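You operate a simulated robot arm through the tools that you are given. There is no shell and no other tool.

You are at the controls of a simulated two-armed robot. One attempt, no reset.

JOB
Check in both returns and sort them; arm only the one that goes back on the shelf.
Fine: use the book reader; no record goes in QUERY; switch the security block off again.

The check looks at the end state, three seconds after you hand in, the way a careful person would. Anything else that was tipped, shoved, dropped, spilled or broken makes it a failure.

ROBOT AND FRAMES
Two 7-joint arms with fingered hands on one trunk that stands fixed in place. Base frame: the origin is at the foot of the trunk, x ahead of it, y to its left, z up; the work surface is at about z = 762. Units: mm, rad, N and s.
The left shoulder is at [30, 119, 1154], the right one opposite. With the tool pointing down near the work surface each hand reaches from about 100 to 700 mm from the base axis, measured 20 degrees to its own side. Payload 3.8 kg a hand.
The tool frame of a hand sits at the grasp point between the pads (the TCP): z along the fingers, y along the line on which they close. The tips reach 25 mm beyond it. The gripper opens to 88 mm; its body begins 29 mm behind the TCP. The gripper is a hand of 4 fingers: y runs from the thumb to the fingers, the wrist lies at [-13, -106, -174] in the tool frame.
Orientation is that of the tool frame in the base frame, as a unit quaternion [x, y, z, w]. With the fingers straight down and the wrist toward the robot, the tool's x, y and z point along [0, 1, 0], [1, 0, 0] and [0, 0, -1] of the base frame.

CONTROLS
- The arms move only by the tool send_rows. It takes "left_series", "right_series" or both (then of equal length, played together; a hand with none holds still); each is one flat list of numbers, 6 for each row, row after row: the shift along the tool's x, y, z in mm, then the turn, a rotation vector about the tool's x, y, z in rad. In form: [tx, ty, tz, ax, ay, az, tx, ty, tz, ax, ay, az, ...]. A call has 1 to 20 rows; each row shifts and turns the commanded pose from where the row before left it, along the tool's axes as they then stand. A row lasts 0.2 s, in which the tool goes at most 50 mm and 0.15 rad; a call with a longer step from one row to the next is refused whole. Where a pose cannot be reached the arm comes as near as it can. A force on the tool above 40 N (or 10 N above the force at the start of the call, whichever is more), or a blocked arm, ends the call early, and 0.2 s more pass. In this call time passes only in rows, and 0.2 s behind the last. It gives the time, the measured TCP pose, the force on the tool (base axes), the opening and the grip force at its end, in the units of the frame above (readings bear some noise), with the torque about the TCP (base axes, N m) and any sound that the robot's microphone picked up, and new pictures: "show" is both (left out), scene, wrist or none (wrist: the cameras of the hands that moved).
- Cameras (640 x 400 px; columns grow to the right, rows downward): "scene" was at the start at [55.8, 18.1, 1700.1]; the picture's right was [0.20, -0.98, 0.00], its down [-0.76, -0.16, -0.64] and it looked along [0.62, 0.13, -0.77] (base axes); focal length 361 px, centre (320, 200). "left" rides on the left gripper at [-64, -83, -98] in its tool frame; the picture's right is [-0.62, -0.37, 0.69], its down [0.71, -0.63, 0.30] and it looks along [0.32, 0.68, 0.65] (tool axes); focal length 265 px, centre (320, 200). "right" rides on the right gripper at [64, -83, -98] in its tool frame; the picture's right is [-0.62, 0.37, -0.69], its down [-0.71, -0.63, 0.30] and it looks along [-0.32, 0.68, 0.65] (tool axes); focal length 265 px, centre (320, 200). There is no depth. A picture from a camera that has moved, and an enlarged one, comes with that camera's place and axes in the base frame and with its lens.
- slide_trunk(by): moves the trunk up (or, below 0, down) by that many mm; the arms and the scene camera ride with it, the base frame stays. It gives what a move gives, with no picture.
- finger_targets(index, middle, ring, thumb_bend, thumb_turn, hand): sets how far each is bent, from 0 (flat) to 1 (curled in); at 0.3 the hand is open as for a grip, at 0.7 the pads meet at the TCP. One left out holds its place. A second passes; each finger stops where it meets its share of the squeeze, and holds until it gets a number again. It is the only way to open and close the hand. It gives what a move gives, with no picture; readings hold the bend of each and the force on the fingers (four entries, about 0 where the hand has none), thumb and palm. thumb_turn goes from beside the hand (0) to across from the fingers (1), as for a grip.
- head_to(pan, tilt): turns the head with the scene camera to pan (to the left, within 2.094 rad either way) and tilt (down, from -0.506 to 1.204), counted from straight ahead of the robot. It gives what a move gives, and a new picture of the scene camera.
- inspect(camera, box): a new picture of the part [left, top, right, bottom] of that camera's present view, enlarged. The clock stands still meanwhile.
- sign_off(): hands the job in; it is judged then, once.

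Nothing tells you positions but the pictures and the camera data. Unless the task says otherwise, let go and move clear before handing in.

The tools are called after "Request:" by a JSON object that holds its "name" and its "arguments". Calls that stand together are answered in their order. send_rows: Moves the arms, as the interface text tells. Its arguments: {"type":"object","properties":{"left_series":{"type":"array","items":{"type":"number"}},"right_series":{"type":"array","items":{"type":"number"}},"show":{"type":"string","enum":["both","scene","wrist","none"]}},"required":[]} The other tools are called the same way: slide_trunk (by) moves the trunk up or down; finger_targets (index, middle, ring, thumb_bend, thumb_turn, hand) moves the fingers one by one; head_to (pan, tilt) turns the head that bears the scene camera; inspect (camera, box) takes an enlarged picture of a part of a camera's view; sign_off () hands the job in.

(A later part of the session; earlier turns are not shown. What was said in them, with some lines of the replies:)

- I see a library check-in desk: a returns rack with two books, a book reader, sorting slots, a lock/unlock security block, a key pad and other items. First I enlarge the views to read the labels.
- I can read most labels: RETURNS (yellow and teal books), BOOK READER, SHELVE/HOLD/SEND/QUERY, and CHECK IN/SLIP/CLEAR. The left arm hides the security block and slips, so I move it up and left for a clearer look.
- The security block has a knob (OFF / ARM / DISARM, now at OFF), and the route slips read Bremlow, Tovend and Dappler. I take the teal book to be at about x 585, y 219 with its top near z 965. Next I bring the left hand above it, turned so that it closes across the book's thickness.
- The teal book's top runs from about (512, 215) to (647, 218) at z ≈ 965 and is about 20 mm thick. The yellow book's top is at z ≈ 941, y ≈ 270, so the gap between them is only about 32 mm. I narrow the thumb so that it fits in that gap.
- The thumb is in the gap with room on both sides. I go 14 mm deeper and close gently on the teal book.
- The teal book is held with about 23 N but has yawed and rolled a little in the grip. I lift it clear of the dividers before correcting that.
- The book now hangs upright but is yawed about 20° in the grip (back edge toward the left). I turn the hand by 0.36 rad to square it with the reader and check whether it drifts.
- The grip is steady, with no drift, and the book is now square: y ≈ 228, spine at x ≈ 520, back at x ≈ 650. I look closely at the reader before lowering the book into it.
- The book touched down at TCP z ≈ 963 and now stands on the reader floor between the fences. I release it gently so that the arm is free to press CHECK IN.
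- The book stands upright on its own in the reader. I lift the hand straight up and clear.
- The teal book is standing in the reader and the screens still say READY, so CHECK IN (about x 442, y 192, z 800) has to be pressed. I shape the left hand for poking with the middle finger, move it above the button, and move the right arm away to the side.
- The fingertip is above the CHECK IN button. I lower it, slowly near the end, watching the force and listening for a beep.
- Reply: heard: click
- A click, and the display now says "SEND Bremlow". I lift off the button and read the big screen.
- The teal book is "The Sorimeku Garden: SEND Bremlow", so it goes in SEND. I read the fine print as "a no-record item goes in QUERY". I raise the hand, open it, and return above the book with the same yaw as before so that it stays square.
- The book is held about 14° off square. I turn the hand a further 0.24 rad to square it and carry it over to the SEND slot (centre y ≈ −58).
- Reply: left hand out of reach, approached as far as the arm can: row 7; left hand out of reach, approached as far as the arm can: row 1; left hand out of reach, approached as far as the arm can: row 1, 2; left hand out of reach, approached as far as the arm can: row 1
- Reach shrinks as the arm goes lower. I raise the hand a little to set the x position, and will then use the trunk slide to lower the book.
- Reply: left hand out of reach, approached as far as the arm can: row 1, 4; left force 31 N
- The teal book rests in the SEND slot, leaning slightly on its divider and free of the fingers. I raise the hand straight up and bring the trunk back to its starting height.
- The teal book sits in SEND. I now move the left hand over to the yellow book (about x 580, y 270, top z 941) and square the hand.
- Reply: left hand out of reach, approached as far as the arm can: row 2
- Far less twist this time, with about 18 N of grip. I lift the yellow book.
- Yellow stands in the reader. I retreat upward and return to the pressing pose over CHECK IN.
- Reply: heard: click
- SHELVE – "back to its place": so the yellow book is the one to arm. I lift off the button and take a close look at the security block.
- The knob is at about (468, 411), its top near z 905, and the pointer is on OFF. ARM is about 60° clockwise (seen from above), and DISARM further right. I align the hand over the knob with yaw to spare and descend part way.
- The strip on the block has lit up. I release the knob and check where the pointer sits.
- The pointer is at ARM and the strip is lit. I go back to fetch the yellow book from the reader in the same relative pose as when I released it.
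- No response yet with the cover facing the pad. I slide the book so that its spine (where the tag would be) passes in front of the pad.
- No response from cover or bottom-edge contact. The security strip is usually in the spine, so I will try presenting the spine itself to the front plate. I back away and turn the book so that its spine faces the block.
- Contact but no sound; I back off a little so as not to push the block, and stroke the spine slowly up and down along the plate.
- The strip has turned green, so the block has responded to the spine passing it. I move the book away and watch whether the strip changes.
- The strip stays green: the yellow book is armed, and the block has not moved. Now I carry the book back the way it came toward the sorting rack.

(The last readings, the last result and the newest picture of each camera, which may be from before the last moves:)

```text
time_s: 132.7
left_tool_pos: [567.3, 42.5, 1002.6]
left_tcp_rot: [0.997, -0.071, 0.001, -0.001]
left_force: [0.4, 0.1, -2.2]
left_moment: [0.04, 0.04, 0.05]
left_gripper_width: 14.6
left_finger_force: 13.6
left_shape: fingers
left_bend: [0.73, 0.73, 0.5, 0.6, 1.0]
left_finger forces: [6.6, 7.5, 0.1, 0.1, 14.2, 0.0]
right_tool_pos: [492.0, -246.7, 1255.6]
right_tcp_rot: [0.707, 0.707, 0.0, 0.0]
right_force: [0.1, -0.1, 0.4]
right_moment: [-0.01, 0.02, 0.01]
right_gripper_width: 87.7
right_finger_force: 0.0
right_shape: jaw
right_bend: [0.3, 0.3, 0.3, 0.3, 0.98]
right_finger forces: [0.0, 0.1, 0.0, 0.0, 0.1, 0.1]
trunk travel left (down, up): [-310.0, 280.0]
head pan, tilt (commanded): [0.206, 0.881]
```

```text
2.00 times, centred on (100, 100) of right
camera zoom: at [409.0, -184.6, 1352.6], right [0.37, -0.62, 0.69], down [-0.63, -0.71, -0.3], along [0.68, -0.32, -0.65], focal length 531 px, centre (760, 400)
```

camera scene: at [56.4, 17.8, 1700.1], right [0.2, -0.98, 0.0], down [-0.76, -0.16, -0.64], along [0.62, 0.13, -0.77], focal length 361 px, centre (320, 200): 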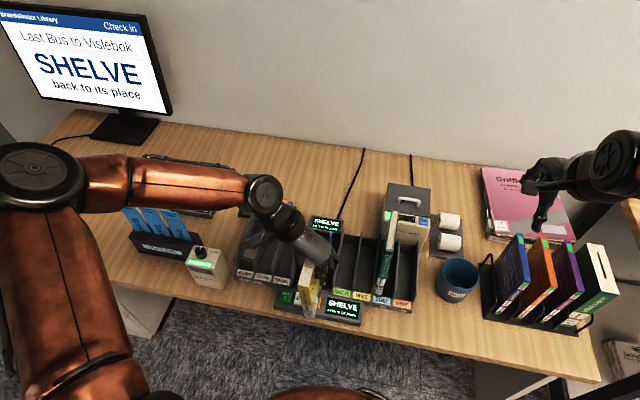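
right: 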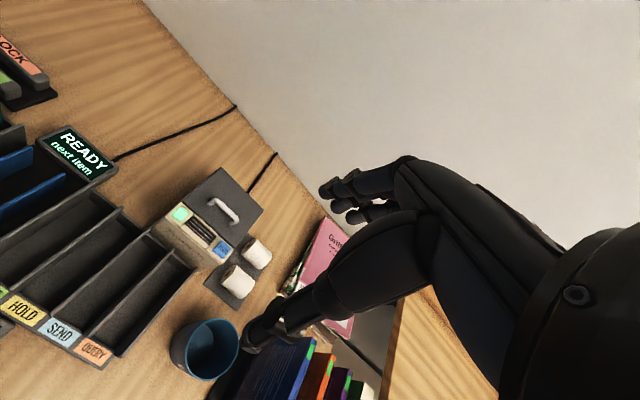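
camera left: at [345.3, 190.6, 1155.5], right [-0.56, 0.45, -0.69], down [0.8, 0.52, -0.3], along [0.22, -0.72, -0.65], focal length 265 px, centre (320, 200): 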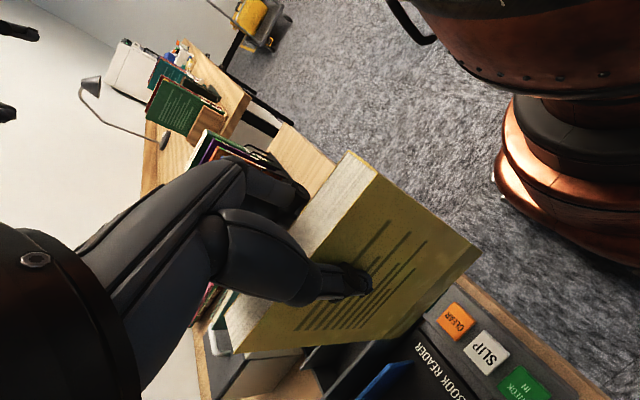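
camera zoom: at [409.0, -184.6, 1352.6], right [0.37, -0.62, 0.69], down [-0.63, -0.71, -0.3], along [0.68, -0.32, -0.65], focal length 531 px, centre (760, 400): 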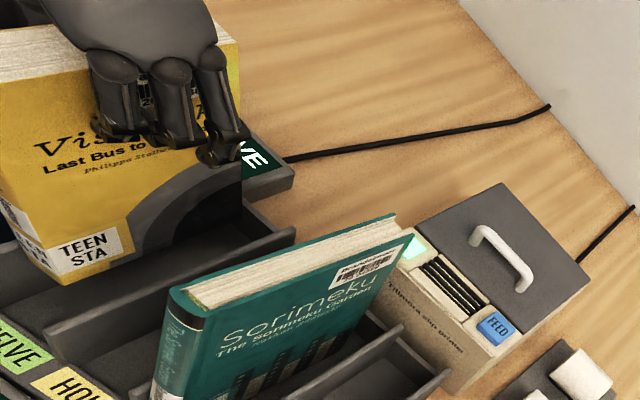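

Request:
{"name": "send_rows", "arguments": {"left_series": [0, 0, 25, 0, 0, 0, 0, 0, 25, 0, 0, 0, 0, 0, 15, 0, 0, 0], "show": "none"}}

Request:
{"name": "inspect", "arguments": {"camera": "scene", "box": [310, 180, 400, 310]}}

Request:
{"name": "send_rows", "arguments": {"left_series": [0, 0, 5, 0, 0, 0], "show": "none"}}

Request:
{"name": "send_rows", "arguments": {"left_series": [0, 0, 4, 0, 0, 0], "show": "none"}}

```text
time_s: 133.5
left_tool_pos: [565.8, 41.3, 937.9]
left_tcp_rot: [0.997, -0.071, 0.001, 0.0]
left_force: [-0.2, -0.9, -1.0]
left_moment: [-0.01, -0.01, 0.0]
left_gripper_width: 14.6
left_finger_force: 14.9
left_shape: fingers
left_bend: [0.73, 0.73, 0.5, 0.6, 1.0]
left_finger forces: [6.7, 7.6, 0.0, 0.1, 14.2, 0.1]
right_tool_pos: [493.0, -248.0, 1255.2]
right_tcp_rot: [0.707, 0.707, 0.0, 0.001]
right_force: [0.0, -1.1, 0.5]
right_moment: [0.0, 0.0, 0.01]
right_gripper_width: 87.7
right_finger_force: 0.1
right_shape: jaw
right_bend: [0.3, 0.3, 0.3, 0.3, 0.98]
right_finger forces: [0.0, 0.1, 0.0, 0.1, 0.0, 0.1]
trunk travel left (down, up): [-310.0, 280.0]
head pan, tilt (commanded): [0.206, 0.881]
```

```text
3.08 times, centred on (355, 245) of scene
camera zoom: at [56.3, 17.8, 1700.1], right [0.2, -0.98, 0.0], down [-0.76, -0.16, -0.64], along [0.62, 0.13, -0.77], focal length 1109 px, centre (212, 62)
```

zoom: 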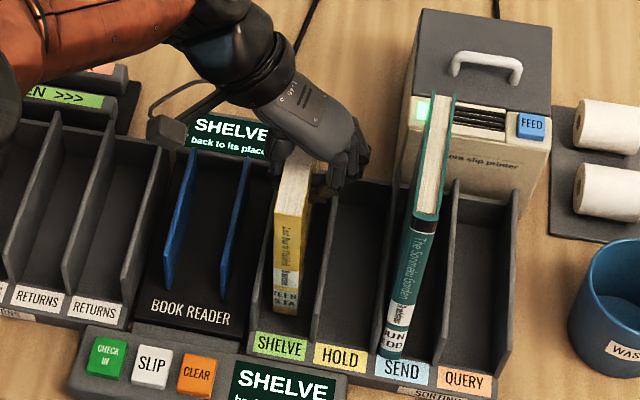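

```text
time_s: 133.9
left_tool_pos: [565.4, 41.8, 933.3]
left_tcp_rot: [0.997, -0.071, 0.001, 0.0]
left_force: [0.5, 0.5, -1.8]
left_moment: [-0.02, 0.02, 0.02]
left_gripper_width: 14.9
left_finger_force: 14.1
left_shape: fingers
left_bend: [0.73, 0.73, 0.5, 0.6, 1.0]
left_finger forces: [6.7, 7.4, 0.1, 0.0, 14.2, 0.0]
right_tool_pos: [492.0, -248.3, 1255.9]
right_tcp_rot: [0.707, 0.707, 0.0, 0.0]
right_force: [-0.8, -0.9, 0.2]
right_moment: [0.03, 0.01, 0.0]
right_gripper_width: 87.6
right_finger_force: 0.0
right_shape: jaw
right_bend: [0.3, 0.3, 0.3, 0.3, 0.98]
right_finger forces: [0.0, 0.0, 0.0, 0.1, 0.1, 0.0]
trunk travel left (down, up): [-310.0, 280.0]
head pan, tilt (commanded): [0.206, 0.881]
```

```text
time_s: 134.3
left_tool_pos: [565.8, 41.6, 927.6]
left_tcp_rot: [0.997, -0.071, 0.001, 0.0]
left_force: [1.3, 0.8, -2.7]
left_moment: [-0.03, 0.0, -0.01]
left_gripper_width: 15.0
left_finger_force: 14.3
left_shape: fingers
left_bend: [0.73, 0.73, 0.5, 0.6, 1.0]
left_finger forces: [6.7, 7.3, 0.1, 0.0, 14.2, 0.0]
right_tool_pos: [491.1, -248.4, 1255.4]
right_tcp_rot: [0.707, 0.707, 0.0, 0.0]
right_force: [0.3, 0.2, 0.1]
right_moment: [0.02, -0.02, -0.02]
right_gripper_width: 87.4
right_finger_force: 0.1
right_shape: jaw
right_bend: [0.3, 0.3, 0.3, 0.3, 0.98]
right_finger forces: [0.0, 0.1, 0.0, 0.0, 0.0, 0.1]
trunk travel left (down, up): [-310.0, 280.0]
head pan, tilt (commanded): [0.206, 0.881]
```

Request:
{"name": "send_rows", "arguments": {"left_series": [0, 0, 3, 0, 0, 0], "show": "none"}}

Request:
{"name": "send_rows", "arguments": {"left_series": [0, 0, 2.5, 0, 0, 0], "show": "none"}}

```text
time_s: 134.7
left_tool_pos: [566.5, 41.8, 925.8]
left_tcp_rot: [0.997, -0.071, 0.001, 0.0]
left_force: [0.4, 0.3, 0.0]
left_moment: [-0.01, 0.0, 0.03]
left_gripper_width: 14.6
left_finger_force: 15.0
left_shape: fingers
left_bend: [0.73, 0.73, 0.5, 0.6, 1.0]
left_finger forces: [6.8, 7.5, 0.0, 0.0, 14.3, 0.0]
right_tool_pos: [491.9, -248.6, 1255.3]
right_tcp_rot: [0.707, 0.707, 0.0, -0.001]
right_force: [0.0, 0.4, -0.5]
right_moment: [-0.01, -0.02, -0.01]
right_gripper_width: 87.5
right_finger_force: 0.1
right_shape: jaw
right_bend: [0.3, 0.3, 0.3, 0.3, 0.98]
right_finger forces: [0.0, 0.0, 0.0, 0.0, 0.0, 0.0]
trunk travel left (down, up): [-310.0, 280.0]
head pan, tilt (commanded): [0.206, 0.881]
```

```text
time_s: 135.1
left_tool_pos: [564.9, 42.4, 924.7]
left_tcp_rot: [0.998, -0.07, 0.004, 0.0]
left_force: [2.3, -0.3, 5.6]
left_moment: [0.02, -0.07, -0.01]
left_gripper_width: 14.7
left_finger_force: 15.9
left_shape: fingers
left_bend: [0.73, 0.73, 0.5, 0.6, 1.0]
left_finger forces: [7.4, 8.8, 0.0, 0.0, 15.5, 0.1]
right_tool_pos: [492.3, -248.0, 1257.0]
right_tcp_rot: [0.707, 0.707, 0.001, 0.0]
right_force: [-0.6, -0.6, -0.5]
right_moment: [0.01, -0.01, 0.04]
right_gripper_width: 87.4
right_finger_force: 0.0
right_shape: jaw
right_bend: [0.3, 0.3, 0.3, 0.3, 0.98]
right_finger forces: [0.0, 0.0, 0.1, 0.0, 0.0, 0.1]
trunk travel left (down, up): [-310.0, 280.0]
head pan, tilt (commanded): [0.206, 0.881]
```

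Seated on the SHELVE floor. I release it gently.

Request:
{"name": "finger_targets", "arguments": {"hand": "left", "index": 0.66, "middle": 0.66, "ring": 0.5, "thumb_bend": 0.57}}

Request:
{"name": "finger_targets", "arguments": {"hand": "left", "index": 0.6, "middle": 0.6, "ring": 0.45, "thumb_bend": 0.52}}

Request:
{"name": "inspect", "arguments": {"camera": "scene", "box": [310, 180, 400, 310]}}

Request:
{"name": "finger_targets", "arguments": {"hand": "left", "index": 0.45, "middle": 0.45, "ring": 0.4, "thumb_bend": 0.4}}

Request:
{"name": "inspect", "arguments": {"camera": "scene", "box": [310, 180, 400, 310]}}

Request:
{"name": "inspect", "arguments": {"camera": "left", "box": [220, 80, 560, 400]}}

```text
time_s: 136.1
left_tool_pos: [563.9, 42.6, 924.0]
left_tcp_rot: [0.997, -0.072, 0.0, -0.001]
left_force: [-0.3, -0.5, -0.2]
left_moment: [0.01, 0.01, 0.05]
left_gripper_width: 19.5
left_finger_force: 0.8
left_shape: fingers
left_bend: [0.65, 0.66, 0.5, 0.55, 1.0]
left_finger forces: [0.7, 0.1, 0.1, 0.0, 0.7, 0.0]
right_tool_pos: [492.6, -247.4, 1255.5]
right_tcp_rot: [0.708, 0.706, 0.0, 0.001]
right_force: [-0.3, -0.4, -0.2]
right_moment: [0.02, 0.0, 0.0]
right_gripper_width: 87.8
right_finger_force: 0.1
right_shape: jaw
right_bend: [0.3, 0.3, 0.3, 0.3, 0.98]
right_finger forces: [0.1, 0.0, 0.1, 0.0, 0.0, 0.2]
trunk travel left (down, up): [-310.0, 280.0]
head pan, tilt (commanded): [0.206, 0.881]
```

```text
time_s: 137.1
left_tool_pos: [564.6, 43.9, 923.5]
left_tcp_rot: [0.997, -0.071, 0.0, 0.0]
left_force: [-0.4, 0.2, 0.0]
left_moment: [0.02, -0.06, 0.03]
left_gripper_width: 27.9
left_finger_force: 0.2
left_shape: fingers
left_bend: [0.6, 0.6, 0.45, 0.52, 1.0]
left_finger forces: [0.0, 0.1, 0.0, 0.0, 0.1, 0.1]
right_tool_pos: [491.4, -247.1, 1256.1]
right_tcp_rot: [0.707, 0.707, 0.0, 0.001]
right_force: [-0.3, 0.2, 0.2]
right_moment: [-0.01, 0.01, -0.01]
right_gripper_width: 87.9
right_finger_force: 0.1
right_shape: jaw
right_bend: [0.3, 0.3, 0.3, 0.3, 0.98]
right_finger forces: [0.1, 0.0, 0.0, 0.0, 0.0, 0.0]
trunk travel left (down, up): [-310.0, 280.0]
head pan, tilt (commanded): [0.206, 0.881]
```

```text
3.08 times, centred on (355, 245) of scene
camera zoom: at [55.9, 17.9, 1700.1], right [0.2, -0.98, 0.0], down [-0.76, -0.16, -0.64], along [0.62, 0.13, -0.77], focal length 1109 px, centre (212, 62)
```

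zoom: 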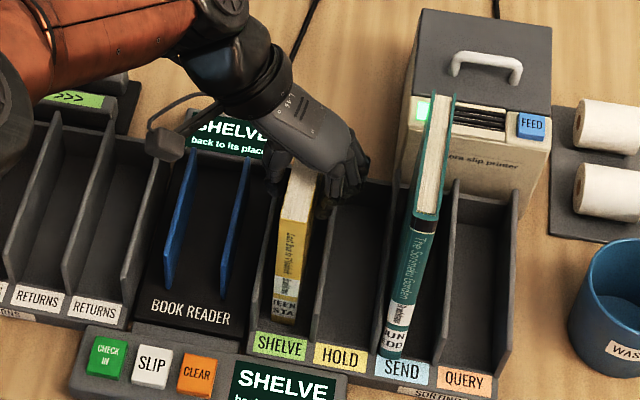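

```text
time_s: 138.1
left_tool_pos: [564.3, 42.2, 924.2]
left_tcp_rot: [0.998, -0.071, 0.0, 0.0]
left_force: [-0.5, -0.3, 0.7]
left_moment: [0.01, 0.0, -0.03]
left_gripper_width: 57.2
left_finger_force: 0.0
left_shape: fingers
left_bend: [0.45, 0.45, 0.4, 0.4, 1.0]
left_finger forces: [0.0, 0.0, 0.0, 0.0, 0.0, 0.0]
right_tool_pos: [491.8, -247.2, 1255.1]
right_tcp_rot: [0.707, 0.707, 0.0, 0.0]
right_force: [0.4, -0.6, -0.6]
right_moment: [-0.01, 0.02, -0.02]
right_gripper_width: 87.9
right_finger_force: 0.0
right_shape: jaw
right_bend: [0.3, 0.3, 0.3, 0.3, 0.98]
right_finger forces: [0.0, 0.0, 0.0, 0.0, 0.0, 0.0]
trunk travel left (down, up): [-310.0, 280.0]
head pan, tilt (commanded): [0.206, 0.881]
```

```text
3.08 times, centred on (355, 245) of scene
camera zoom: at [55.9, 17.9, 1700.1], right [0.2, -0.98, 0.0], down [-0.76, -0.16, -0.64], along [0.62, 0.13, -0.77], focal length 1109 px, centre (212, 62)
```

zoom: 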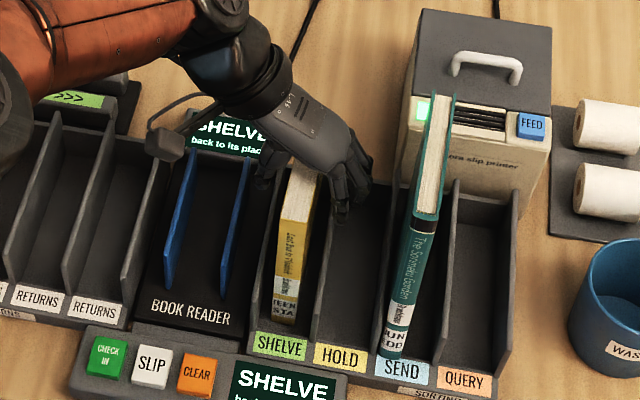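

```text
1.25 times, centred on (390, 240) of left
camera zoom: at [511.2, 134.3, 1022.8], right [-0.56, 0.45, -0.69], down [0.8, 0.52, -0.3], along [0.23, -0.72, -0.65], focal length 332 px, centre (232, 150)
```

zoom: 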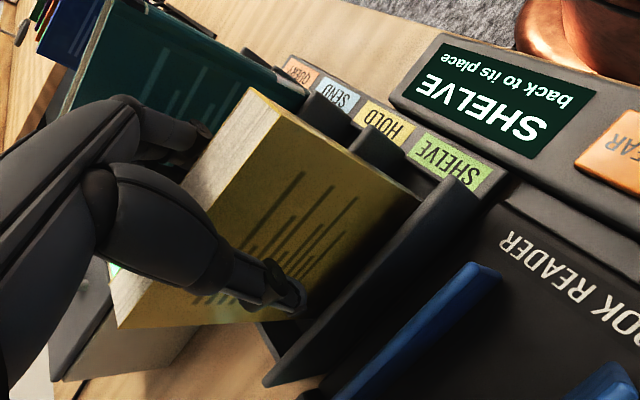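

Request:
{"name": "send_rows", "arguments": {"left_series": [0, 0, -15, 0, 0, 0, 0, 0, -45, 0, 0, 0, 0, 0, -45, 0, 0, 0, 0, 0, -45, 0, 0, 0, 0, 0, 0, 0, 0, -0.15, 0, 0, 0, 0, 0, -0.15, 0, 0, 0, 0, 0, -0.15, 0, 0, 0, 0, 0, -0.15, 0, 0, 0, 0, 0, -0.15, 0, 0, 0, 0, 0, -0.15, 0, 0, 0, 0, 0, -0.149], "show": "scene"}}

Request:
{"name": "inspect", "arguments": {"camera": "scene", "box": [310, 180, 430, 310]}}

```text
time_s: 140.5
left_tool_pos: [564.5, 43.4, 1072.7]
left_tcp_rot: [0.898, 0.439, 0.001, 0.001]
left_force: [0.3, -0.8, 1.2]
left_moment: [0.01, 0.0, 0.02]
left_gripper_width: 57.0
left_finger_force: 0.0
left_shape: fingers
left_bend: [0.45, 0.45, 0.4, 0.4, 1.0]
left_finger forces: [0.0, 0.1, 0.0, 0.0, 0.1, 0.0]
right_tool_pos: [491.1, -248.6, 1254.7]
right_tcp_rot: [0.707, 0.707, 0.0, -0.001]
right_force: [0.6, 0.0, -0.6]
right_moment: [-0.01, 0.02, -0.01]
right_gripper_width: 87.6
right_finger_force: 0.0
right_shape: jaw
right_bend: [0.3, 0.3, 0.3, 0.3, 0.98]
right_finger forces: [0.0, 0.1, 0.0, 0.0, 0.1, 0.0]
trunk travel left (down, up): [-310.0, 280.0]
head pan, tilt (commanded): [0.206, 0.881]
camera scene: at [55.5, 16.8, 1700.1], right [0.2, -0.98, 0.0], down [-0.76, -0.16, -0.64], along [0.62, 0.13, -0.77], focal length 361 px, centre (320, 200)
```

scene: 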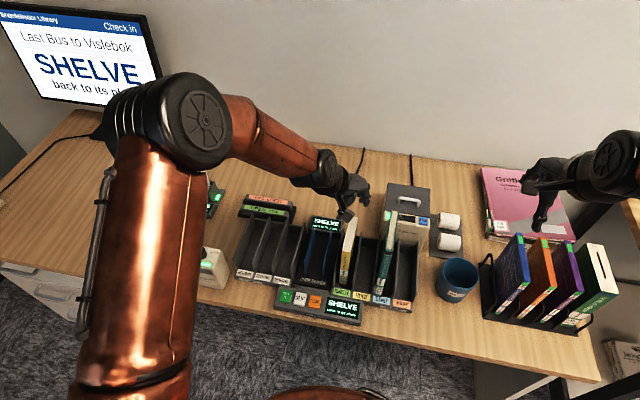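

```text
3.08 times, centred on (370, 245) of scene
camera zoom: at [55.5, 16.8, 1700.1], right [0.2, -0.98, 0.0], down [-0.76, -0.16, -0.64], along [0.62, 0.13, -0.77], focal length 1109 px, centre (166, 62)
```

zoom: 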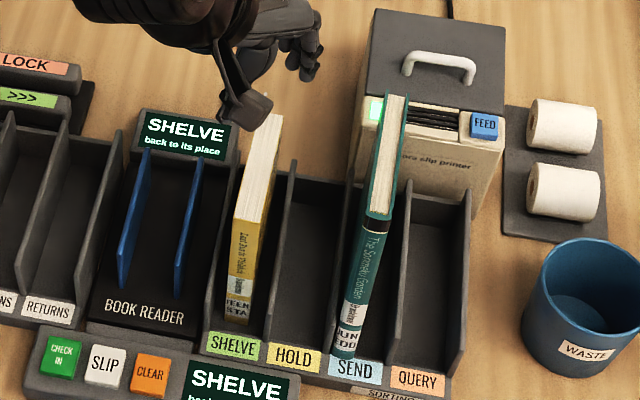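

Yellow is upright in SHELVE and teal is in SEND. Now back to the knob to switch the block off.

Request:
{"name": "send_rows", "arguments": {"left_series": [25.7, -33.7, 0, 0, 0, 0, 25.7, -33.7, 0, 0, 0, 0, 25.7, -33.7, 0, 0, 0, 0, 25.7, -33.7, 0, 0, 0, 0, 25.7, -33.7, 0, 0, 0, 0, 25.7, -33.7, 0, 0, 0, 0, 25.7, -33.7, 0, 0, 0, 0, 25.7, -33.7, 0, 0, 0, 0, 25.7, -33.7, 0, 0, 0, 0, 0, 0, 35, 0, 0, 0], "show": "scene"}}

Request:
{"name": "inspect", "arguments": {"camera": "left", "box": [300, 160, 500, 360]}}

Request:
{"name": "inspect", "arguments": {"camera": "scene", "box": [110, 190, 250, 300]}}

```text
time_s: 142.7
left_tool_pos: [467.9, 410.6, 1038.4]
left_tcp_rot: [0.899, 0.438, 0.001, 0.0]
left_force: [0.2, 0.0, -0.2]
left_moment: [-0.01, 0.03, -0.02]
left_gripper_width: 57.3
left_finger_force: 0.0
left_shape: fingers
left_bend: [0.45, 0.45, 0.4, 0.4, 1.0]
left_finger forces: [0.1, 0.1, 0.0, 0.0, 0.0, 0.0]
right_tool_pos: [491.4, -247.4, 1255.4]
right_tcp_rot: [0.707, 0.707, -0.001, -0.001]
right_force: [0.7, 0.6, 0.1]
right_moment: [-0.01, 0.05, 0.04]
right_gripper_width: 87.5
right_finger_force: 0.0
right_shape: jaw
right_bend: [0.3, 0.3, 0.3, 0.3, 0.98]
right_finger forces: [0.0, 0.0, 0.0, 0.0, 0.0, 0.0]
trunk travel left (down, up): [-310.0, 280.0]
head pan, tilt (commanded): [0.206, 0.881]
camera scene: at [57.2, 18.3, 1700.0], right [0.2, -0.98, 0.0], down [-0.76, -0.16, -0.64], along [0.62, 0.13, -0.77], focal length 361 px, centre (320, 200)
```

scene: 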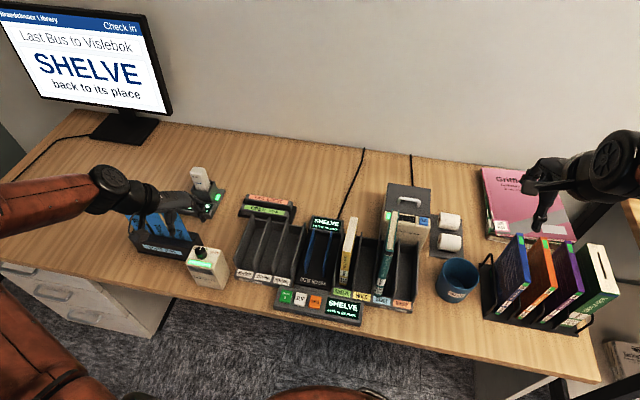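

```text
2.00 times, centred on (400, 260) of left
camera zoom: at [361.4, 411.1, 1137.5], right [-0.67, -0.26, -0.69], down [-0.06, 0.95, -0.3], along [0.74, -0.17, -0.65], focal length 531 px, centre (160, 80)
```

zoom: 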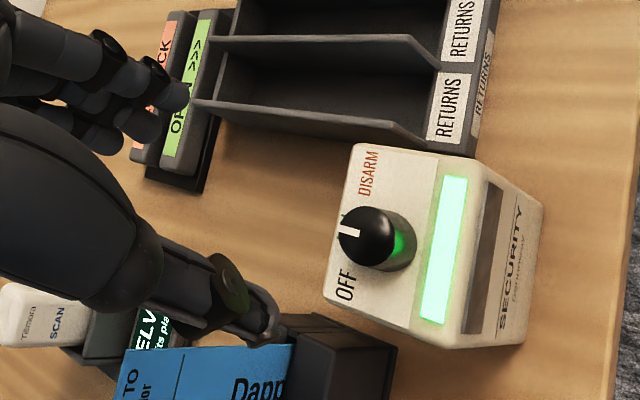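

```text
3.64 times, centred on (180, 245) of scene
camera zoom: at [57.2, 18.3, 1700.0], right [0.2, -0.98, 0.0], down [-0.76, -0.16, -0.64], along [0.62, 0.13, -0.77], focal length 1311 px, centre (829, 36)
```

zoom: 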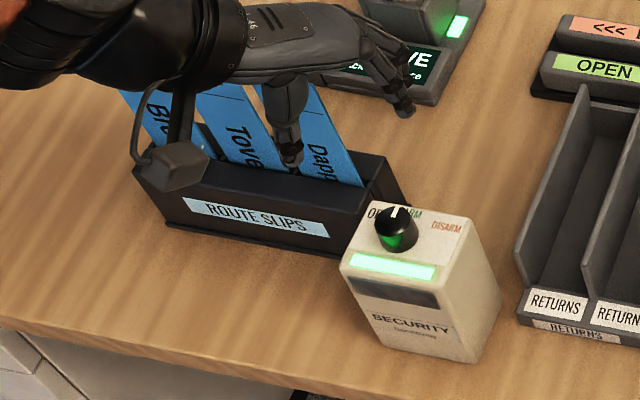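

Request:
{"name": "finger_targets", "arguments": {"hand": "left", "index": 0.42, "middle": 0.42, "ring": 0.35, "thumb_bend": 0.4}}

Request:
{"name": "send_rows", "arguments": {"left_series": [0, 0, 40, 0, 0, 0, 0, 0, 40, 0, 0, 0, 0, 0, 22, 0, 0, 0], "show": "none"}}

Request:
{"name": "inspect", "arguments": {"camera": "left", "box": [280, 140, 480, 320]}}

Request:
{"name": "inspect", "arguments": {"camera": "scene", "box": [180, 230, 250, 300]}}

```text
time_s: 143.7
left_tool_pos: [466.6, 409.9, 1038.0]
left_tcp_rot: [0.899, 0.439, 0.001, 0.0]
left_force: [0.0, 0.3, -0.4]
left_moment: [-0.01, 0.0, 0.01]
left_gripper_width: 60.5
left_finger_force: 0.0
left_shape: fingers
left_bend: [0.42, 0.42, 0.35, 0.4, 1.0]
left_finger forces: [0.1, 0.0, 0.0, 0.1, 0.0, 0.1]
right_tool_pos: [492.3, -247.4, 1256.1]
right_tcp_rot: [0.707, 0.707, 0.0, 0.0]
right_force: [-0.3, 0.5, 1.1]
right_moment: [0.01, -0.03, 0.01]
right_gripper_width: 87.7
right_finger_force: 0.0
right_shape: jaw
right_bend: [0.3, 0.3, 0.3, 0.3, 0.98]
right_finger forces: [0.0, 0.1, 0.1, 0.1, 0.0, 0.0]
trunk travel left (down, up): [-310.0, 280.0]
head pan, tilt (commanded): [0.206, 0.881]
```

```text
time_s: 144.5
left_tool_pos: [466.7, 413.5, 936.1]
left_tcp_rot: [0.899, 0.438, 0.0, 0.0]
left_force: [-0.2, -0.2, 0.8]
left_moment: [0.02, 0.0, -0.01]
left_gripper_width: 60.7
left_finger_force: 0.0
left_shape: fingers
left_bend: [0.42, 0.42, 0.35, 0.4, 1.0]
left_finger forces: [0.0, 0.1, 0.0, 0.1, 0.0, 0.0]
right_tool_pos: [492.5, -248.1, 1256.1]
right_tcp_rot: [0.707, 0.707, 0.0, 0.0]
right_force: [0.6, 0.4, 0.0]
right_moment: [-0.02, 0.0, -0.03]
right_gripper_width: 87.3
right_finger_force: 0.2
right_shape: jaw
right_bend: [0.3, 0.3, 0.3, 0.3, 0.98]
right_finger forces: [0.1, 0.1, 0.0, 0.1, 0.1, 0.0]
trunk travel left (down, up): [-310.0, 280.0]
head pan, tilt (commanded): [0.206, 0.881]
```

```text
2.22 times, centred on (380, 230) of left
camera zoom: at [361.3, 413.6, 1034.8], right [-0.67, -0.26, -0.69], down [-0.06, 0.95, -0.3], along [0.74, -0.17, -0.65], focal length 590 px, centre (187, 133)
```

zoom: 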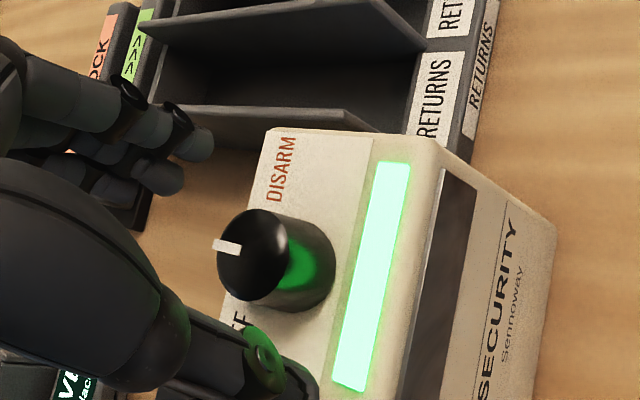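

```text
5.71 times, centred on (215, 265) of scene
camera zoom: at [55.9, 18.2, 1700.1], right [0.2, -0.98, 0.0], down [-0.76, -0.16, -0.64], along [0.62, 0.13, -0.77], focal length 2060 px, centre (920, -171)
```

zoom: 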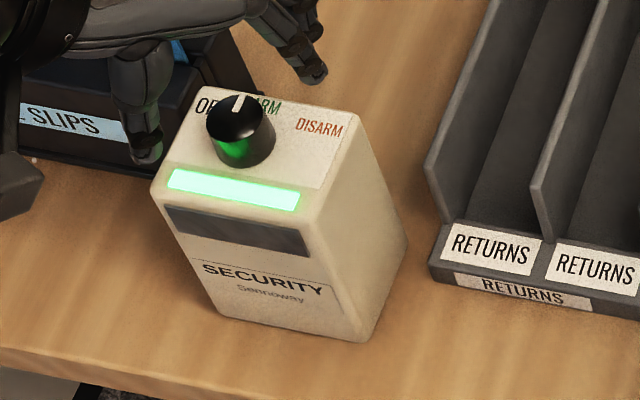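

Request:
{"name": "send_rows", "arguments": {"left_series": [1.2, -0.9, 10, 0, 0, 0, 0, 0, 9, 0, 0, 0], "show": "none"}}

Request:
{"name": "finger_targets", "arguments": {"hand": "left", "index": 0.62, "middle": 0.62, "ring": 0.35, "thumb_bend": 0.6}}

Request:
{"name": "finger_targets", "arguments": {"hand": "left", "index": 0.7, "middle": 0.7, "thumb_bend": 0.68}}

Request:
{"name": "inspect", "arguments": {"camera": "left", "box": [280, 140, 480, 320]}}

```text
time_s: 145.1
left_tool_pos: [467.2, 414.4, 916.0]
left_tcp_rot: [0.899, 0.438, 0.001, 0.001]
left_force: [-0.2, 0.0, -0.5]
left_moment: [0.0, 0.0, -0.02]
left_gripper_width: 60.8
left_finger_force: 0.0
left_shape: fingers
left_bend: [0.42, 0.42, 0.35, 0.4, 1.0]
left_finger forces: [0.0, 0.1, 0.0, 0.1, 0.0, 0.0]
right_tool_pos: [492.2, -249.0, 1255.2]
right_tcp_rot: [0.707, 0.707, 0.0, 0.0]
right_force: [0.3, -0.6, -0.7]
right_moment: [0.0, -0.02, 0.01]
right_gripper_width: 87.6
right_finger_force: 0.1
right_shape: jaw
right_bend: [0.3, 0.3, 0.3, 0.3, 0.98]
right_finger forces: [0.0, 0.0, 0.0, 0.1, 0.0, 0.0]
trunk travel left (down, up): [-310.0, 280.0]
head pan, tilt (commanded): [0.206, 0.881]
```

```text
time_s: 146.1
left_tool_pos: [467.8, 414.1, 915.7]
left_tcp_rot: [0.899, 0.438, 0.001, 0.001]
left_force: [0.2, -1.0, 0.2]
left_moment: [-0.01, 0.02, 0.03]
left_gripper_width: 21.2
left_finger_force: 1.2
left_shape: fingers
left_bend: [0.6, 0.62, 0.35, 0.58, 1.0]
left_finger forces: [1.1, 0.3, 0.1, 0.0, 0.9, 0.0]
right_tool_pos: [491.8, -248.3, 1255.5]
right_tcp_rot: [0.707, 0.707, 0.0, 0.0]
right_force: [0.4, -0.5, 0.5]
right_moment: [0.0, 0.0, -0.02]
right_gripper_width: 87.6
right_finger_force: 0.1
right_shape: jaw
right_bend: [0.3, 0.3, 0.3, 0.3, 0.98]
right_finger forces: [0.0, 0.0, 0.1, 0.0, 0.1, 0.1]
trunk travel left (down, up): [-310.0, 280.0]
head pan, tilt (commanded): [0.206, 0.881]
```

```text
time_s: 147.1
left_tool_pos: [467.0, 414.7, 915.5]
left_tcp_rot: [0.899, 0.437, 0.002, 0.0]
left_force: [3.9, -2.6, 0.5]
left_moment: [-0.04, -0.04, 0.01]
left_gripper_width: 19.0
left_finger_force: 7.1
left_shape: fingers
left_bend: [0.62, 0.65, 0.35, 0.6, 1.0]
left_finger forces: [5.3, 4.4, 0.0, 0.1, 5.6, 0.1]
right_tool_pos: [491.9, -248.4, 1255.6]
right_tcp_rot: [0.707, 0.707, 0.0, 0.0]
right_force: [0.2, 0.6, -0.4]
right_moment: [0.01, 0.01, 0.0]
right_gripper_width: 87.4
right_finger_force: 0.0
right_shape: jaw
right_bend: [0.3, 0.3, 0.3, 0.3, 0.98]
right_finger forces: [0.0, 0.1, 0.0, 0.0, 0.0, 0.0]
trunk travel left (down, up): [-310.0, 280.0]
head pan, tilt (commanded): [0.206, 0.881]
```

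```text
2.22 times, centred on (380, 230) of left
camera zoom: at [361.7, 414.1, 1014.8], right [-0.67, -0.26, -0.69], down [-0.06, 0.95, -0.3], along [0.74, -0.17, -0.65], focal length 590 px, centre (187, 133)
```

zoom: 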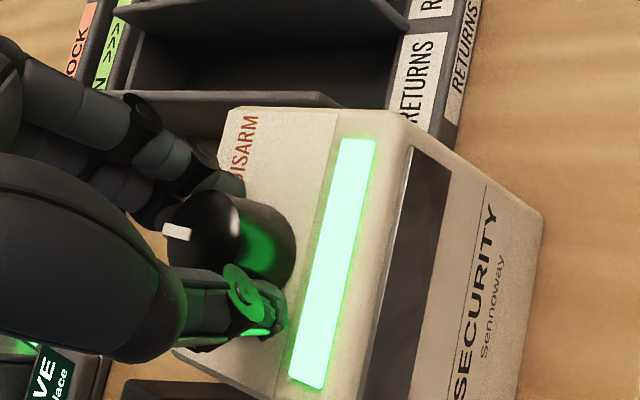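

Request:
{"name": "send_rows", "arguments": {"left_series": [0, 1, 0, 0, 0, 0, 0, 0, 0, 0, 0, -0.12, 0, 0, 0, 0, 0, -0.12, 0, 0, 0, 0, 0, -0.12, 0, 0, 0, 0, 0, -0.12], "show": "none"}}

Request:
{"name": "inspect", "arguments": {"camera": "scene", "box": [180, 230, 250, 300]}}

Request:
{"name": "send_rows", "arguments": {"left_series": [0, 0, 0, 0, 0, -0.12, 0, 0, 0, 0, 0, -0.12, 0, 0, 0, 0, 0, -0.12], "show": "none"}}

Request:
{"name": "inspect", "arguments": {"camera": "scene", "box": [180, 230, 250, 300]}}

Request:
{"name": "inspect", "arguments": {"camera": "left", "box": [280, 140, 480, 320]}}

```text
time_s: 148.3
left_tool_pos: [468.7, 412.7, 915.6]
left_tcp_rot: [0.768, 0.64, 0.002, 0.0]
left_force: [2.2, 1.7, 1.2]
left_moment: [0.07, -0.03, -0.02]
left_gripper_width: 19.1
left_finger_force: 7.6
left_shape: fingers
left_bend: [0.62, 0.65, 0.35, 0.6, 1.0]
left_finger forces: [4.5, 4.4, 0.0, 0.0, 6.9, 0.0]
right_tool_pos: [492.3, -248.4, 1256.2]
right_tcp_rot: [0.708, 0.706, 0.0, 0.0]
right_force: [0.3, -0.8, 0.0]
right_moment: [0.05, -0.01, 0.01]
right_gripper_width: 87.4
right_finger_force: 0.0
right_shape: jaw
right_bend: [0.3, 0.3, 0.3, 0.3, 0.98]
right_finger forces: [0.0, 0.1, 0.0, 0.0, 0.0, 0.0]
trunk travel left (down, up): [-310.0, 280.0]
head pan, tilt (commanded): [0.206, 0.881]
```

```text
5.71 times, centred on (215, 265) of scene
camera zoom: at [56.2, 18.1, 1700.1], right [0.2, -0.98, 0.0], down [-0.76, -0.16, -0.64], along [0.62, 0.13, -0.77], focal length 2060 px, centre (920, -171)
```

zoom: 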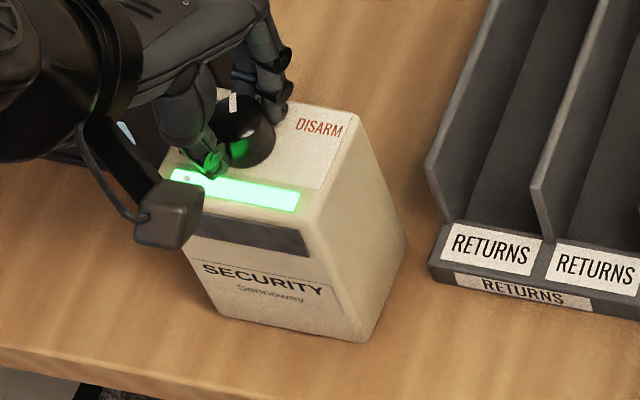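

```text
time_s: 149.1
left_tool_pos: [468.6, 413.9, 916.0]
left_tcp_rot: [0.641, 0.768, 0.0, 0.0]
left_force: [1.5, 4.4, -1.7]
left_moment: [0.13, -0.04, -0.01]
left_gripper_width: 19.2
left_finger_force: 7.5
left_shape: fingers
left_bend: [0.62, 0.65, 0.35, 0.6, 1.0]
left_finger forces: [4.3, 5.0, 0.0, 0.0, 6.1, 0.1]
right_tool_pos: [493.4, -248.0, 1256.3]
right_tcp_rot: [0.708, 0.707, 0.001, 0.0]
right_force: [-0.7, 0.0, 0.1]
right_moment: [-0.03, -0.01, 0.02]
right_gripper_width: 87.6
right_finger_force: 0.1
right_shape: jaw
right_bend: [0.3, 0.3, 0.3, 0.3, 0.98]
right_finger forces: [0.0, 0.1, 0.0, 0.1, 0.0, 0.1]
trunk travel left (down, up): [-310.0, 280.0]
head pan, tilt (commanded): [0.206, 0.881]
```

```text
5.71 times, centred on (215, 265) of scene
camera zoom: at [56.7, 18.5, 1700.0], right [0.2, -0.98, 0.0], down [-0.76, -0.16, -0.64], along [0.62, 0.13, -0.77], focal length 2060 px, centre (920, -171)
```

zoom: 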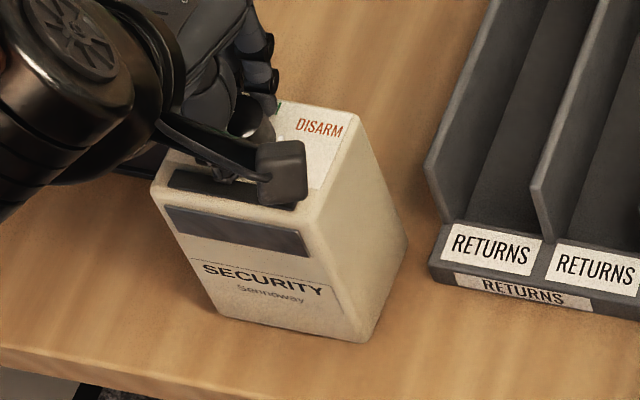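

```text
2.22 times, centred on (380, 230) of left
camera zoom: at [397.0, 335.1, 1015.1], right [-0.25, -0.68, -0.69], down [-0.75, 0.59, -0.3], along [0.62, 0.44, -0.65], focal length 590 px, centre (187, 133)
```

zoom: 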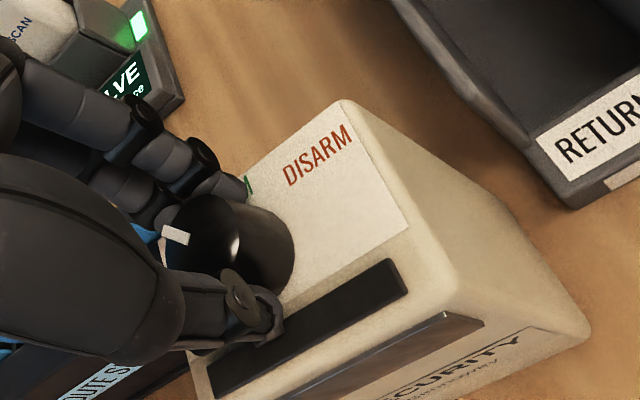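

The strip is dark – the block is off. I release the knob and check the pointer.

Request:
{"name": "finger_targets", "arguments": {"hand": "left", "index": 0.55, "middle": 0.55, "thumb_bend": 0.5}}

Request:
{"name": "finger_targets", "arguments": {"hand": "left", "index": 0.42, "middle": 0.42, "thumb_bend": 0.4}}

Request:
{"name": "send_rows", "arguments": {"left_series": [0, 0, -15, 0, 0, 0, 0, 0, -35, 0, 0, 0, 0, 0, -40, 0, 0, 0, 0, 0, -40, 0, 0, 0], "show": "scene"}}

Request:
{"name": "inspect", "arguments": {"camera": "left", "box": [280, 120, 480, 300]}}

Request:
{"name": "inspect", "arguments": {"camera": "scene", "box": [180, 235, 240, 295]}}

```text
time_s: 150.1
left_tool_pos: [468.9, 412.6, 916.7]
left_tcp_rot: [0.642, 0.767, 0.001, 0.0]
left_force: [0.5, -0.2, 0.6]
left_moment: [0.01, 0.0, 0.02]
left_gripper_width: 35.4
left_finger_force: 0.0
left_shape: fingers
left_bend: [0.55, 0.55, 0.35, 0.5, 1.0]
left_finger forces: [0.0, 0.0, 0.0, 0.1, 0.0, 0.0]
right_tool_pos: [493.1, -247.7, 1254.9]
right_tcp_rot: [0.707, 0.707, 0.0, 0.0]
right_force: [-0.6, -1.0, -0.7]
right_moment: [0.0, 0.0, 0.04]
right_gripper_width: 87.7
right_finger_force: 0.0
right_shape: jaw
right_bend: [0.3, 0.3, 0.3, 0.3, 0.98]
right_finger forces: [0.0, 0.0, 0.0, 0.0, 0.0, 0.0]
trunk travel left (down, up): [-310.0, 280.0]
head pan, tilt (commanded): [0.206, 0.881]
```

```text
time_s: 151.1
left_tool_pos: [467.6, 412.4, 917.1]
left_tcp_rot: [0.642, 0.767, 0.0, 0.0]
left_force: [1.0, 0.4, 0.1]
left_moment: [0.02, 0.01, -0.02]
left_gripper_width: 60.9
left_finger_force: 0.0
left_shape: fingers
left_bend: [0.42, 0.42, 0.35, 0.4, 1.0]
left_finger forces: [0.0, 0.1, 0.0, 0.0, 0.0, 0.1]
right_tool_pos: [493.1, -248.0, 1256.0]
right_tcp_rot: [0.707, 0.707, 0.0, -0.001]
right_force: [1.0, 0.4, -0.8]
right_moment: [0.0, 0.01, 0.0]
right_gripper_width: 87.6
right_finger_force: 0.0
right_shape: jaw
right_bend: [0.3, 0.3, 0.3, 0.3, 0.98]
right_finger forces: [0.1, 0.0, 0.0, 0.0, 0.0, 0.1]
trunk travel left (down, up): [-310.0, 280.0]
head pan, tilt (commanded): [0.206, 0.881]
```

```text
time_s: 152.1
left_tool_pos: [469.2, 407.9, 1047.5]
left_tcp_rot: [0.642, 0.767, 0.001, 0.001]
left_force: [0.2, -0.3, -0.2]
left_moment: [-0.02, 0.02, -0.02]
left_gripper_width: 60.8
left_finger_force: 0.1
left_shape: fingers
left_bend: [0.42, 0.42, 0.35, 0.4, 1.0]
left_finger forces: [0.1, 0.0, 0.0, 0.0, 0.1, 0.0]
right_tool_pos: [492.4, -248.8, 1256.1]
right_tcp_rot: [0.707, 0.707, 0.0, 0.0]
right_force: [0.6, 0.1, -0.9]
right_moment: [-0.01, 0.0, -0.01]
right_gripper_width: 87.5
right_finger_force: 0.1
right_shape: jaw
right_bend: [0.3, 0.3, 0.3, 0.3, 0.98]
right_finger forces: [0.1, 0.0, 0.1, 0.0, 0.0, 0.1]
trunk travel left (down, up): [-310.0, 280.0]
head pan, tilt (commanded): [0.206, 0.881]
camera scene: at [55.2, 17.2, 1700.1], right [0.2, -0.98, 0.0], down [-0.76, -0.16, -0.64], along [0.62, 0.13, -0.77], focal length 361 px, centre (320, 200)
```

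scene: 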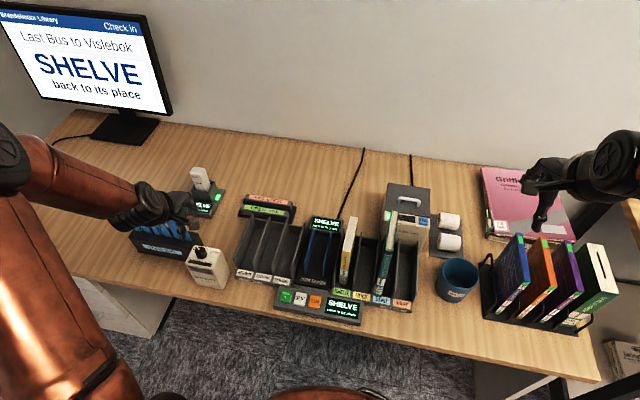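

```text
2.22 times, centred on (380, 210) of left
camera zoom: at [396.7, 328.8, 1146.5], right [-0.25, -0.68, -0.69], down [-0.75, 0.59, -0.31], along [0.62, 0.44, -0.65], focal length 590 px, centre (187, 178)
```

zoom: 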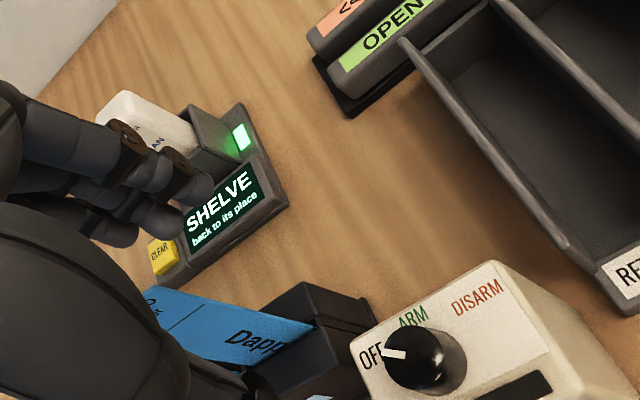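

```text
6.67 times, centred on (210, 265) of scene
camera zoom: at [55.2, 17.2, 1700.1], right [0.2, -0.98, 0.0], down [-0.76, -0.16, -0.64], along [0.62, 0.13, -0.77], focal length 2404 px, centre (1053, -233)
```

zoom: 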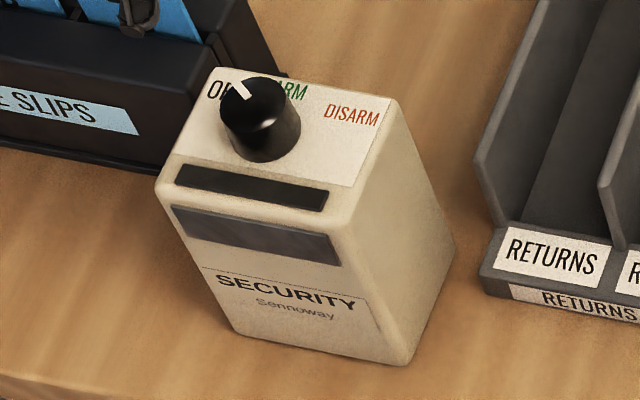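

The pointer is back on OFF, the strip is dark, and the block stands where it was. I move the hand clear and check the whole desk.

Request:
{"name": "send_rows", "arguments": {"left_series": [0, 0, -45, 0, 0, 0, 0, 0, -45, 0, 0, 0, 0, 0, -45, 0, 0, 0, 27.2, -34.8, 0, 0, 0, 0, 27.2, -34.8, 0, 0, 0, 0, 27.2, -34.8, 0, 0, 0, 0, 27.2, -34.8, 0, 0, 0, 0], "show": "both"}}

Request:
{"name": "inspect", "arguments": {"camera": "scene", "box": [100, 150, 260, 300]}}

Request:
{"name": "inspect", "arguments": {"camera": "scene", "box": [280, 190, 440, 330]}}

Request:
{"name": "inspect", "arguments": {"camera": "right", "box": [0, 0, 260, 260]}}

Request:
{"name": "inspect", "arguments": {"camera": "scene", "box": [400, 150, 640, 370]}}

```text
time_s: 153.7
left_tool_pos: [307.6, 498.5, 1186.2]
left_tcp_rot: [0.643, 0.766, 0.001, 0.002]
left_force: [-0.7, 1.0, 0.1]
left_moment: [0.03, -0.02, 0.01]
left_gripper_width: 60.6
left_finger_force: 0.0
left_shape: fingers
left_bend: [0.42, 0.42, 0.35, 0.4, 1.0]
left_finger forces: [0.0, 0.0, 0.1, 0.1, 0.0, 0.0]
right_tool_pos: [489.4, -246.4, 1256.5]
right_tcp_rot: [0.707, 0.707, 0.001, 0.001]
right_force: [0.6, -0.6, -0.3]
right_moment: [0.0, 0.03, -0.04]
right_gripper_width: 87.4
right_finger_force: 0.1
right_shape: jaw
right_bend: [0.3, 0.3, 0.3, 0.3, 0.98]
right_finger forces: [0.0, 0.1, 0.0, 0.0, 0.0, 0.0]
trunk travel left (down, up): [-310.0, 280.0]
head pan, tilt (commanded): [0.206, 0.881]
camera scene: at [52.5, 19.6, 1700.2], right [0.2, -0.98, 0.0], down [-0.75, -0.16, -0.64], along [0.62, 0.13, -0.77], focal length 361 px, centre (320, 200)
camera left: at [236.3, 420.2, 1286.2], right [-0.25, -0.68, -0.69], down [-0.74, 0.59, -0.31], along [0.62, 0.44, -0.65], focal length 265 px, centre (320, 200)
```

scene: 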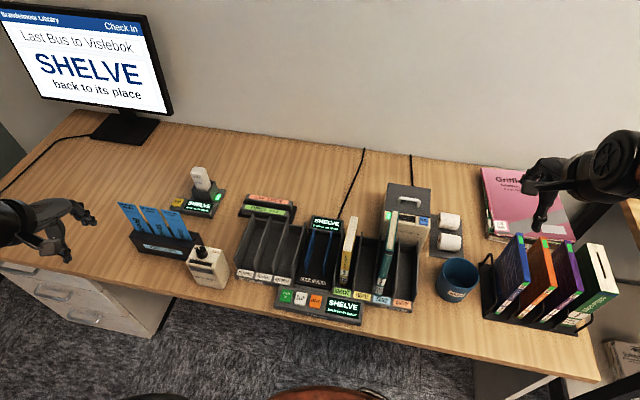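
left: 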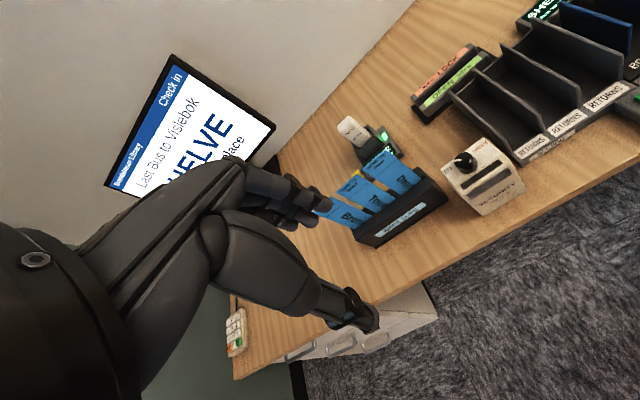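

```text
2.67 times, centred on (180, 225) of scene
camera zoom: at [52.5, 19.6, 1700.2], right [0.2, -0.98, 0.0], down [-0.75, -0.16, -0.64], along [0.62, 0.13, -0.77], focal length 962 px, centre (693, 133)
```

zoom: 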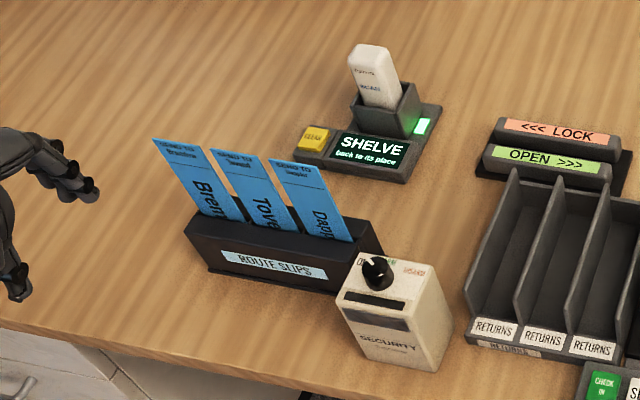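

```text
2.86 times, centred on (360, 260) of scene
camera zoom: at [52.5, 19.6, 1700.2], right [0.2, -0.98, 0.0], down [-0.75, -0.16, -0.64], along [0.62, 0.13, -0.77], focal length 1030 px, centre (206, 29)
```

zoom: 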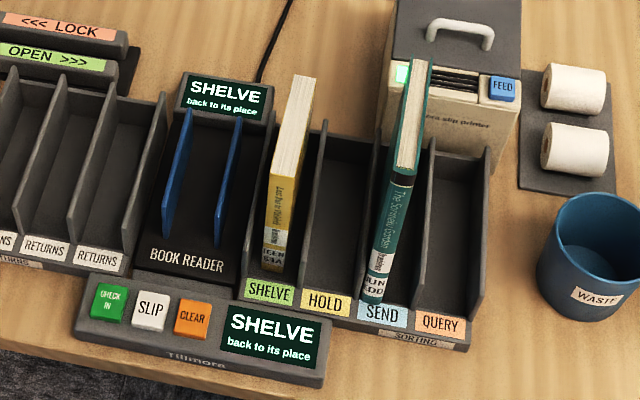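

```text
1.54 times, centred on (130, 130) of right
camera zoom: at [405.8, -183.5, 1353.8], right [0.37, -0.62, 0.69], down [-0.63, -0.71, -0.3], along [0.68, -0.33, -0.65], focal length 408 px, centre (612, 308)
```

zoom: 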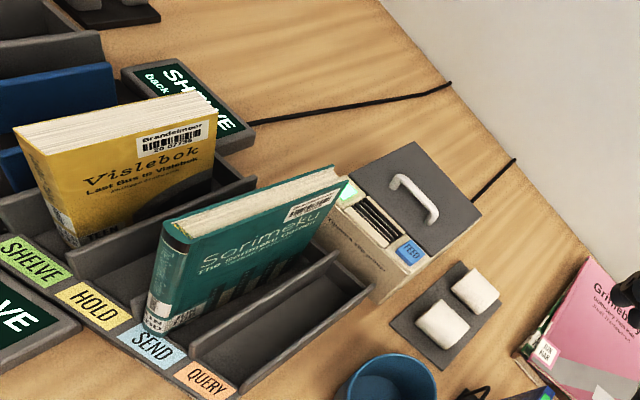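

```text
1.82 times, centred on (520, 260) of scene
camera zoom: at [52.5, 19.6, 1700.2], right [0.2, -0.98, 0.0], down [-0.75, -0.16, -0.64], along [0.62, 0.13, -0.77], focal length 656 px, centre (-44, 91)
```

zoom: 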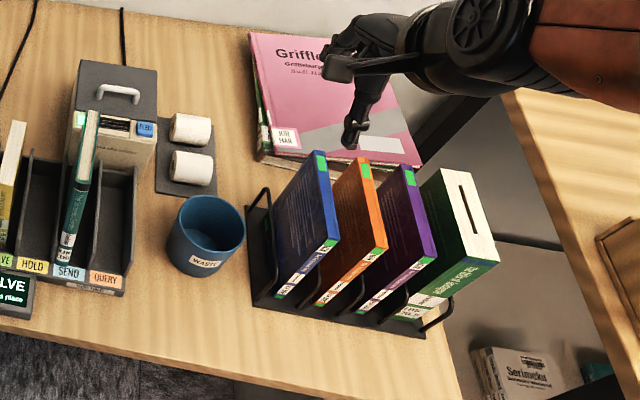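

Everything looks in order. "The Sorimeku Garden" is checked in and in SEND. "Last Bus to Vislebok" is checked in, armed (the strip went green) and in SHELVE. The security knob is back on OFF, both hands are empty and clear, and nothing else on the desk has moved, so I hand in now.

I left the Bremlow route slip in its holder, because the job did not ask for it.

Request:
{"name": "sign_off", "arguments": {}}

```text
The job is handed in.
```

Both returns are checked in through the book reader and sorted.

- **"The Sorimeku Garden" (teal):** the reader said SEND Bremlow, so it is in the SEND slot. It leans slightly on the divider, and I never brought it near the security block, so it is not armed.
- **"Last Bus to Vislebok" (yellow):** the reader said SHELVE, so I armed it and put it in the SHELVE slot. I take it as armed because the block's strip turned green as the spine passed and stayed green until I switched the block off. There was no beep or other confirmation.
- **Security block:** the knob is back on OFF and the strip is dark.

Neither book came up as no record, so QUERY is empty. Nothing else on the desk appeared to have moved in my last look, and both hands are empty and clear.

I left the Bremlow route slip in its holder because the job did not mention slips. If a SEND item needs its slip, that still has to be added.
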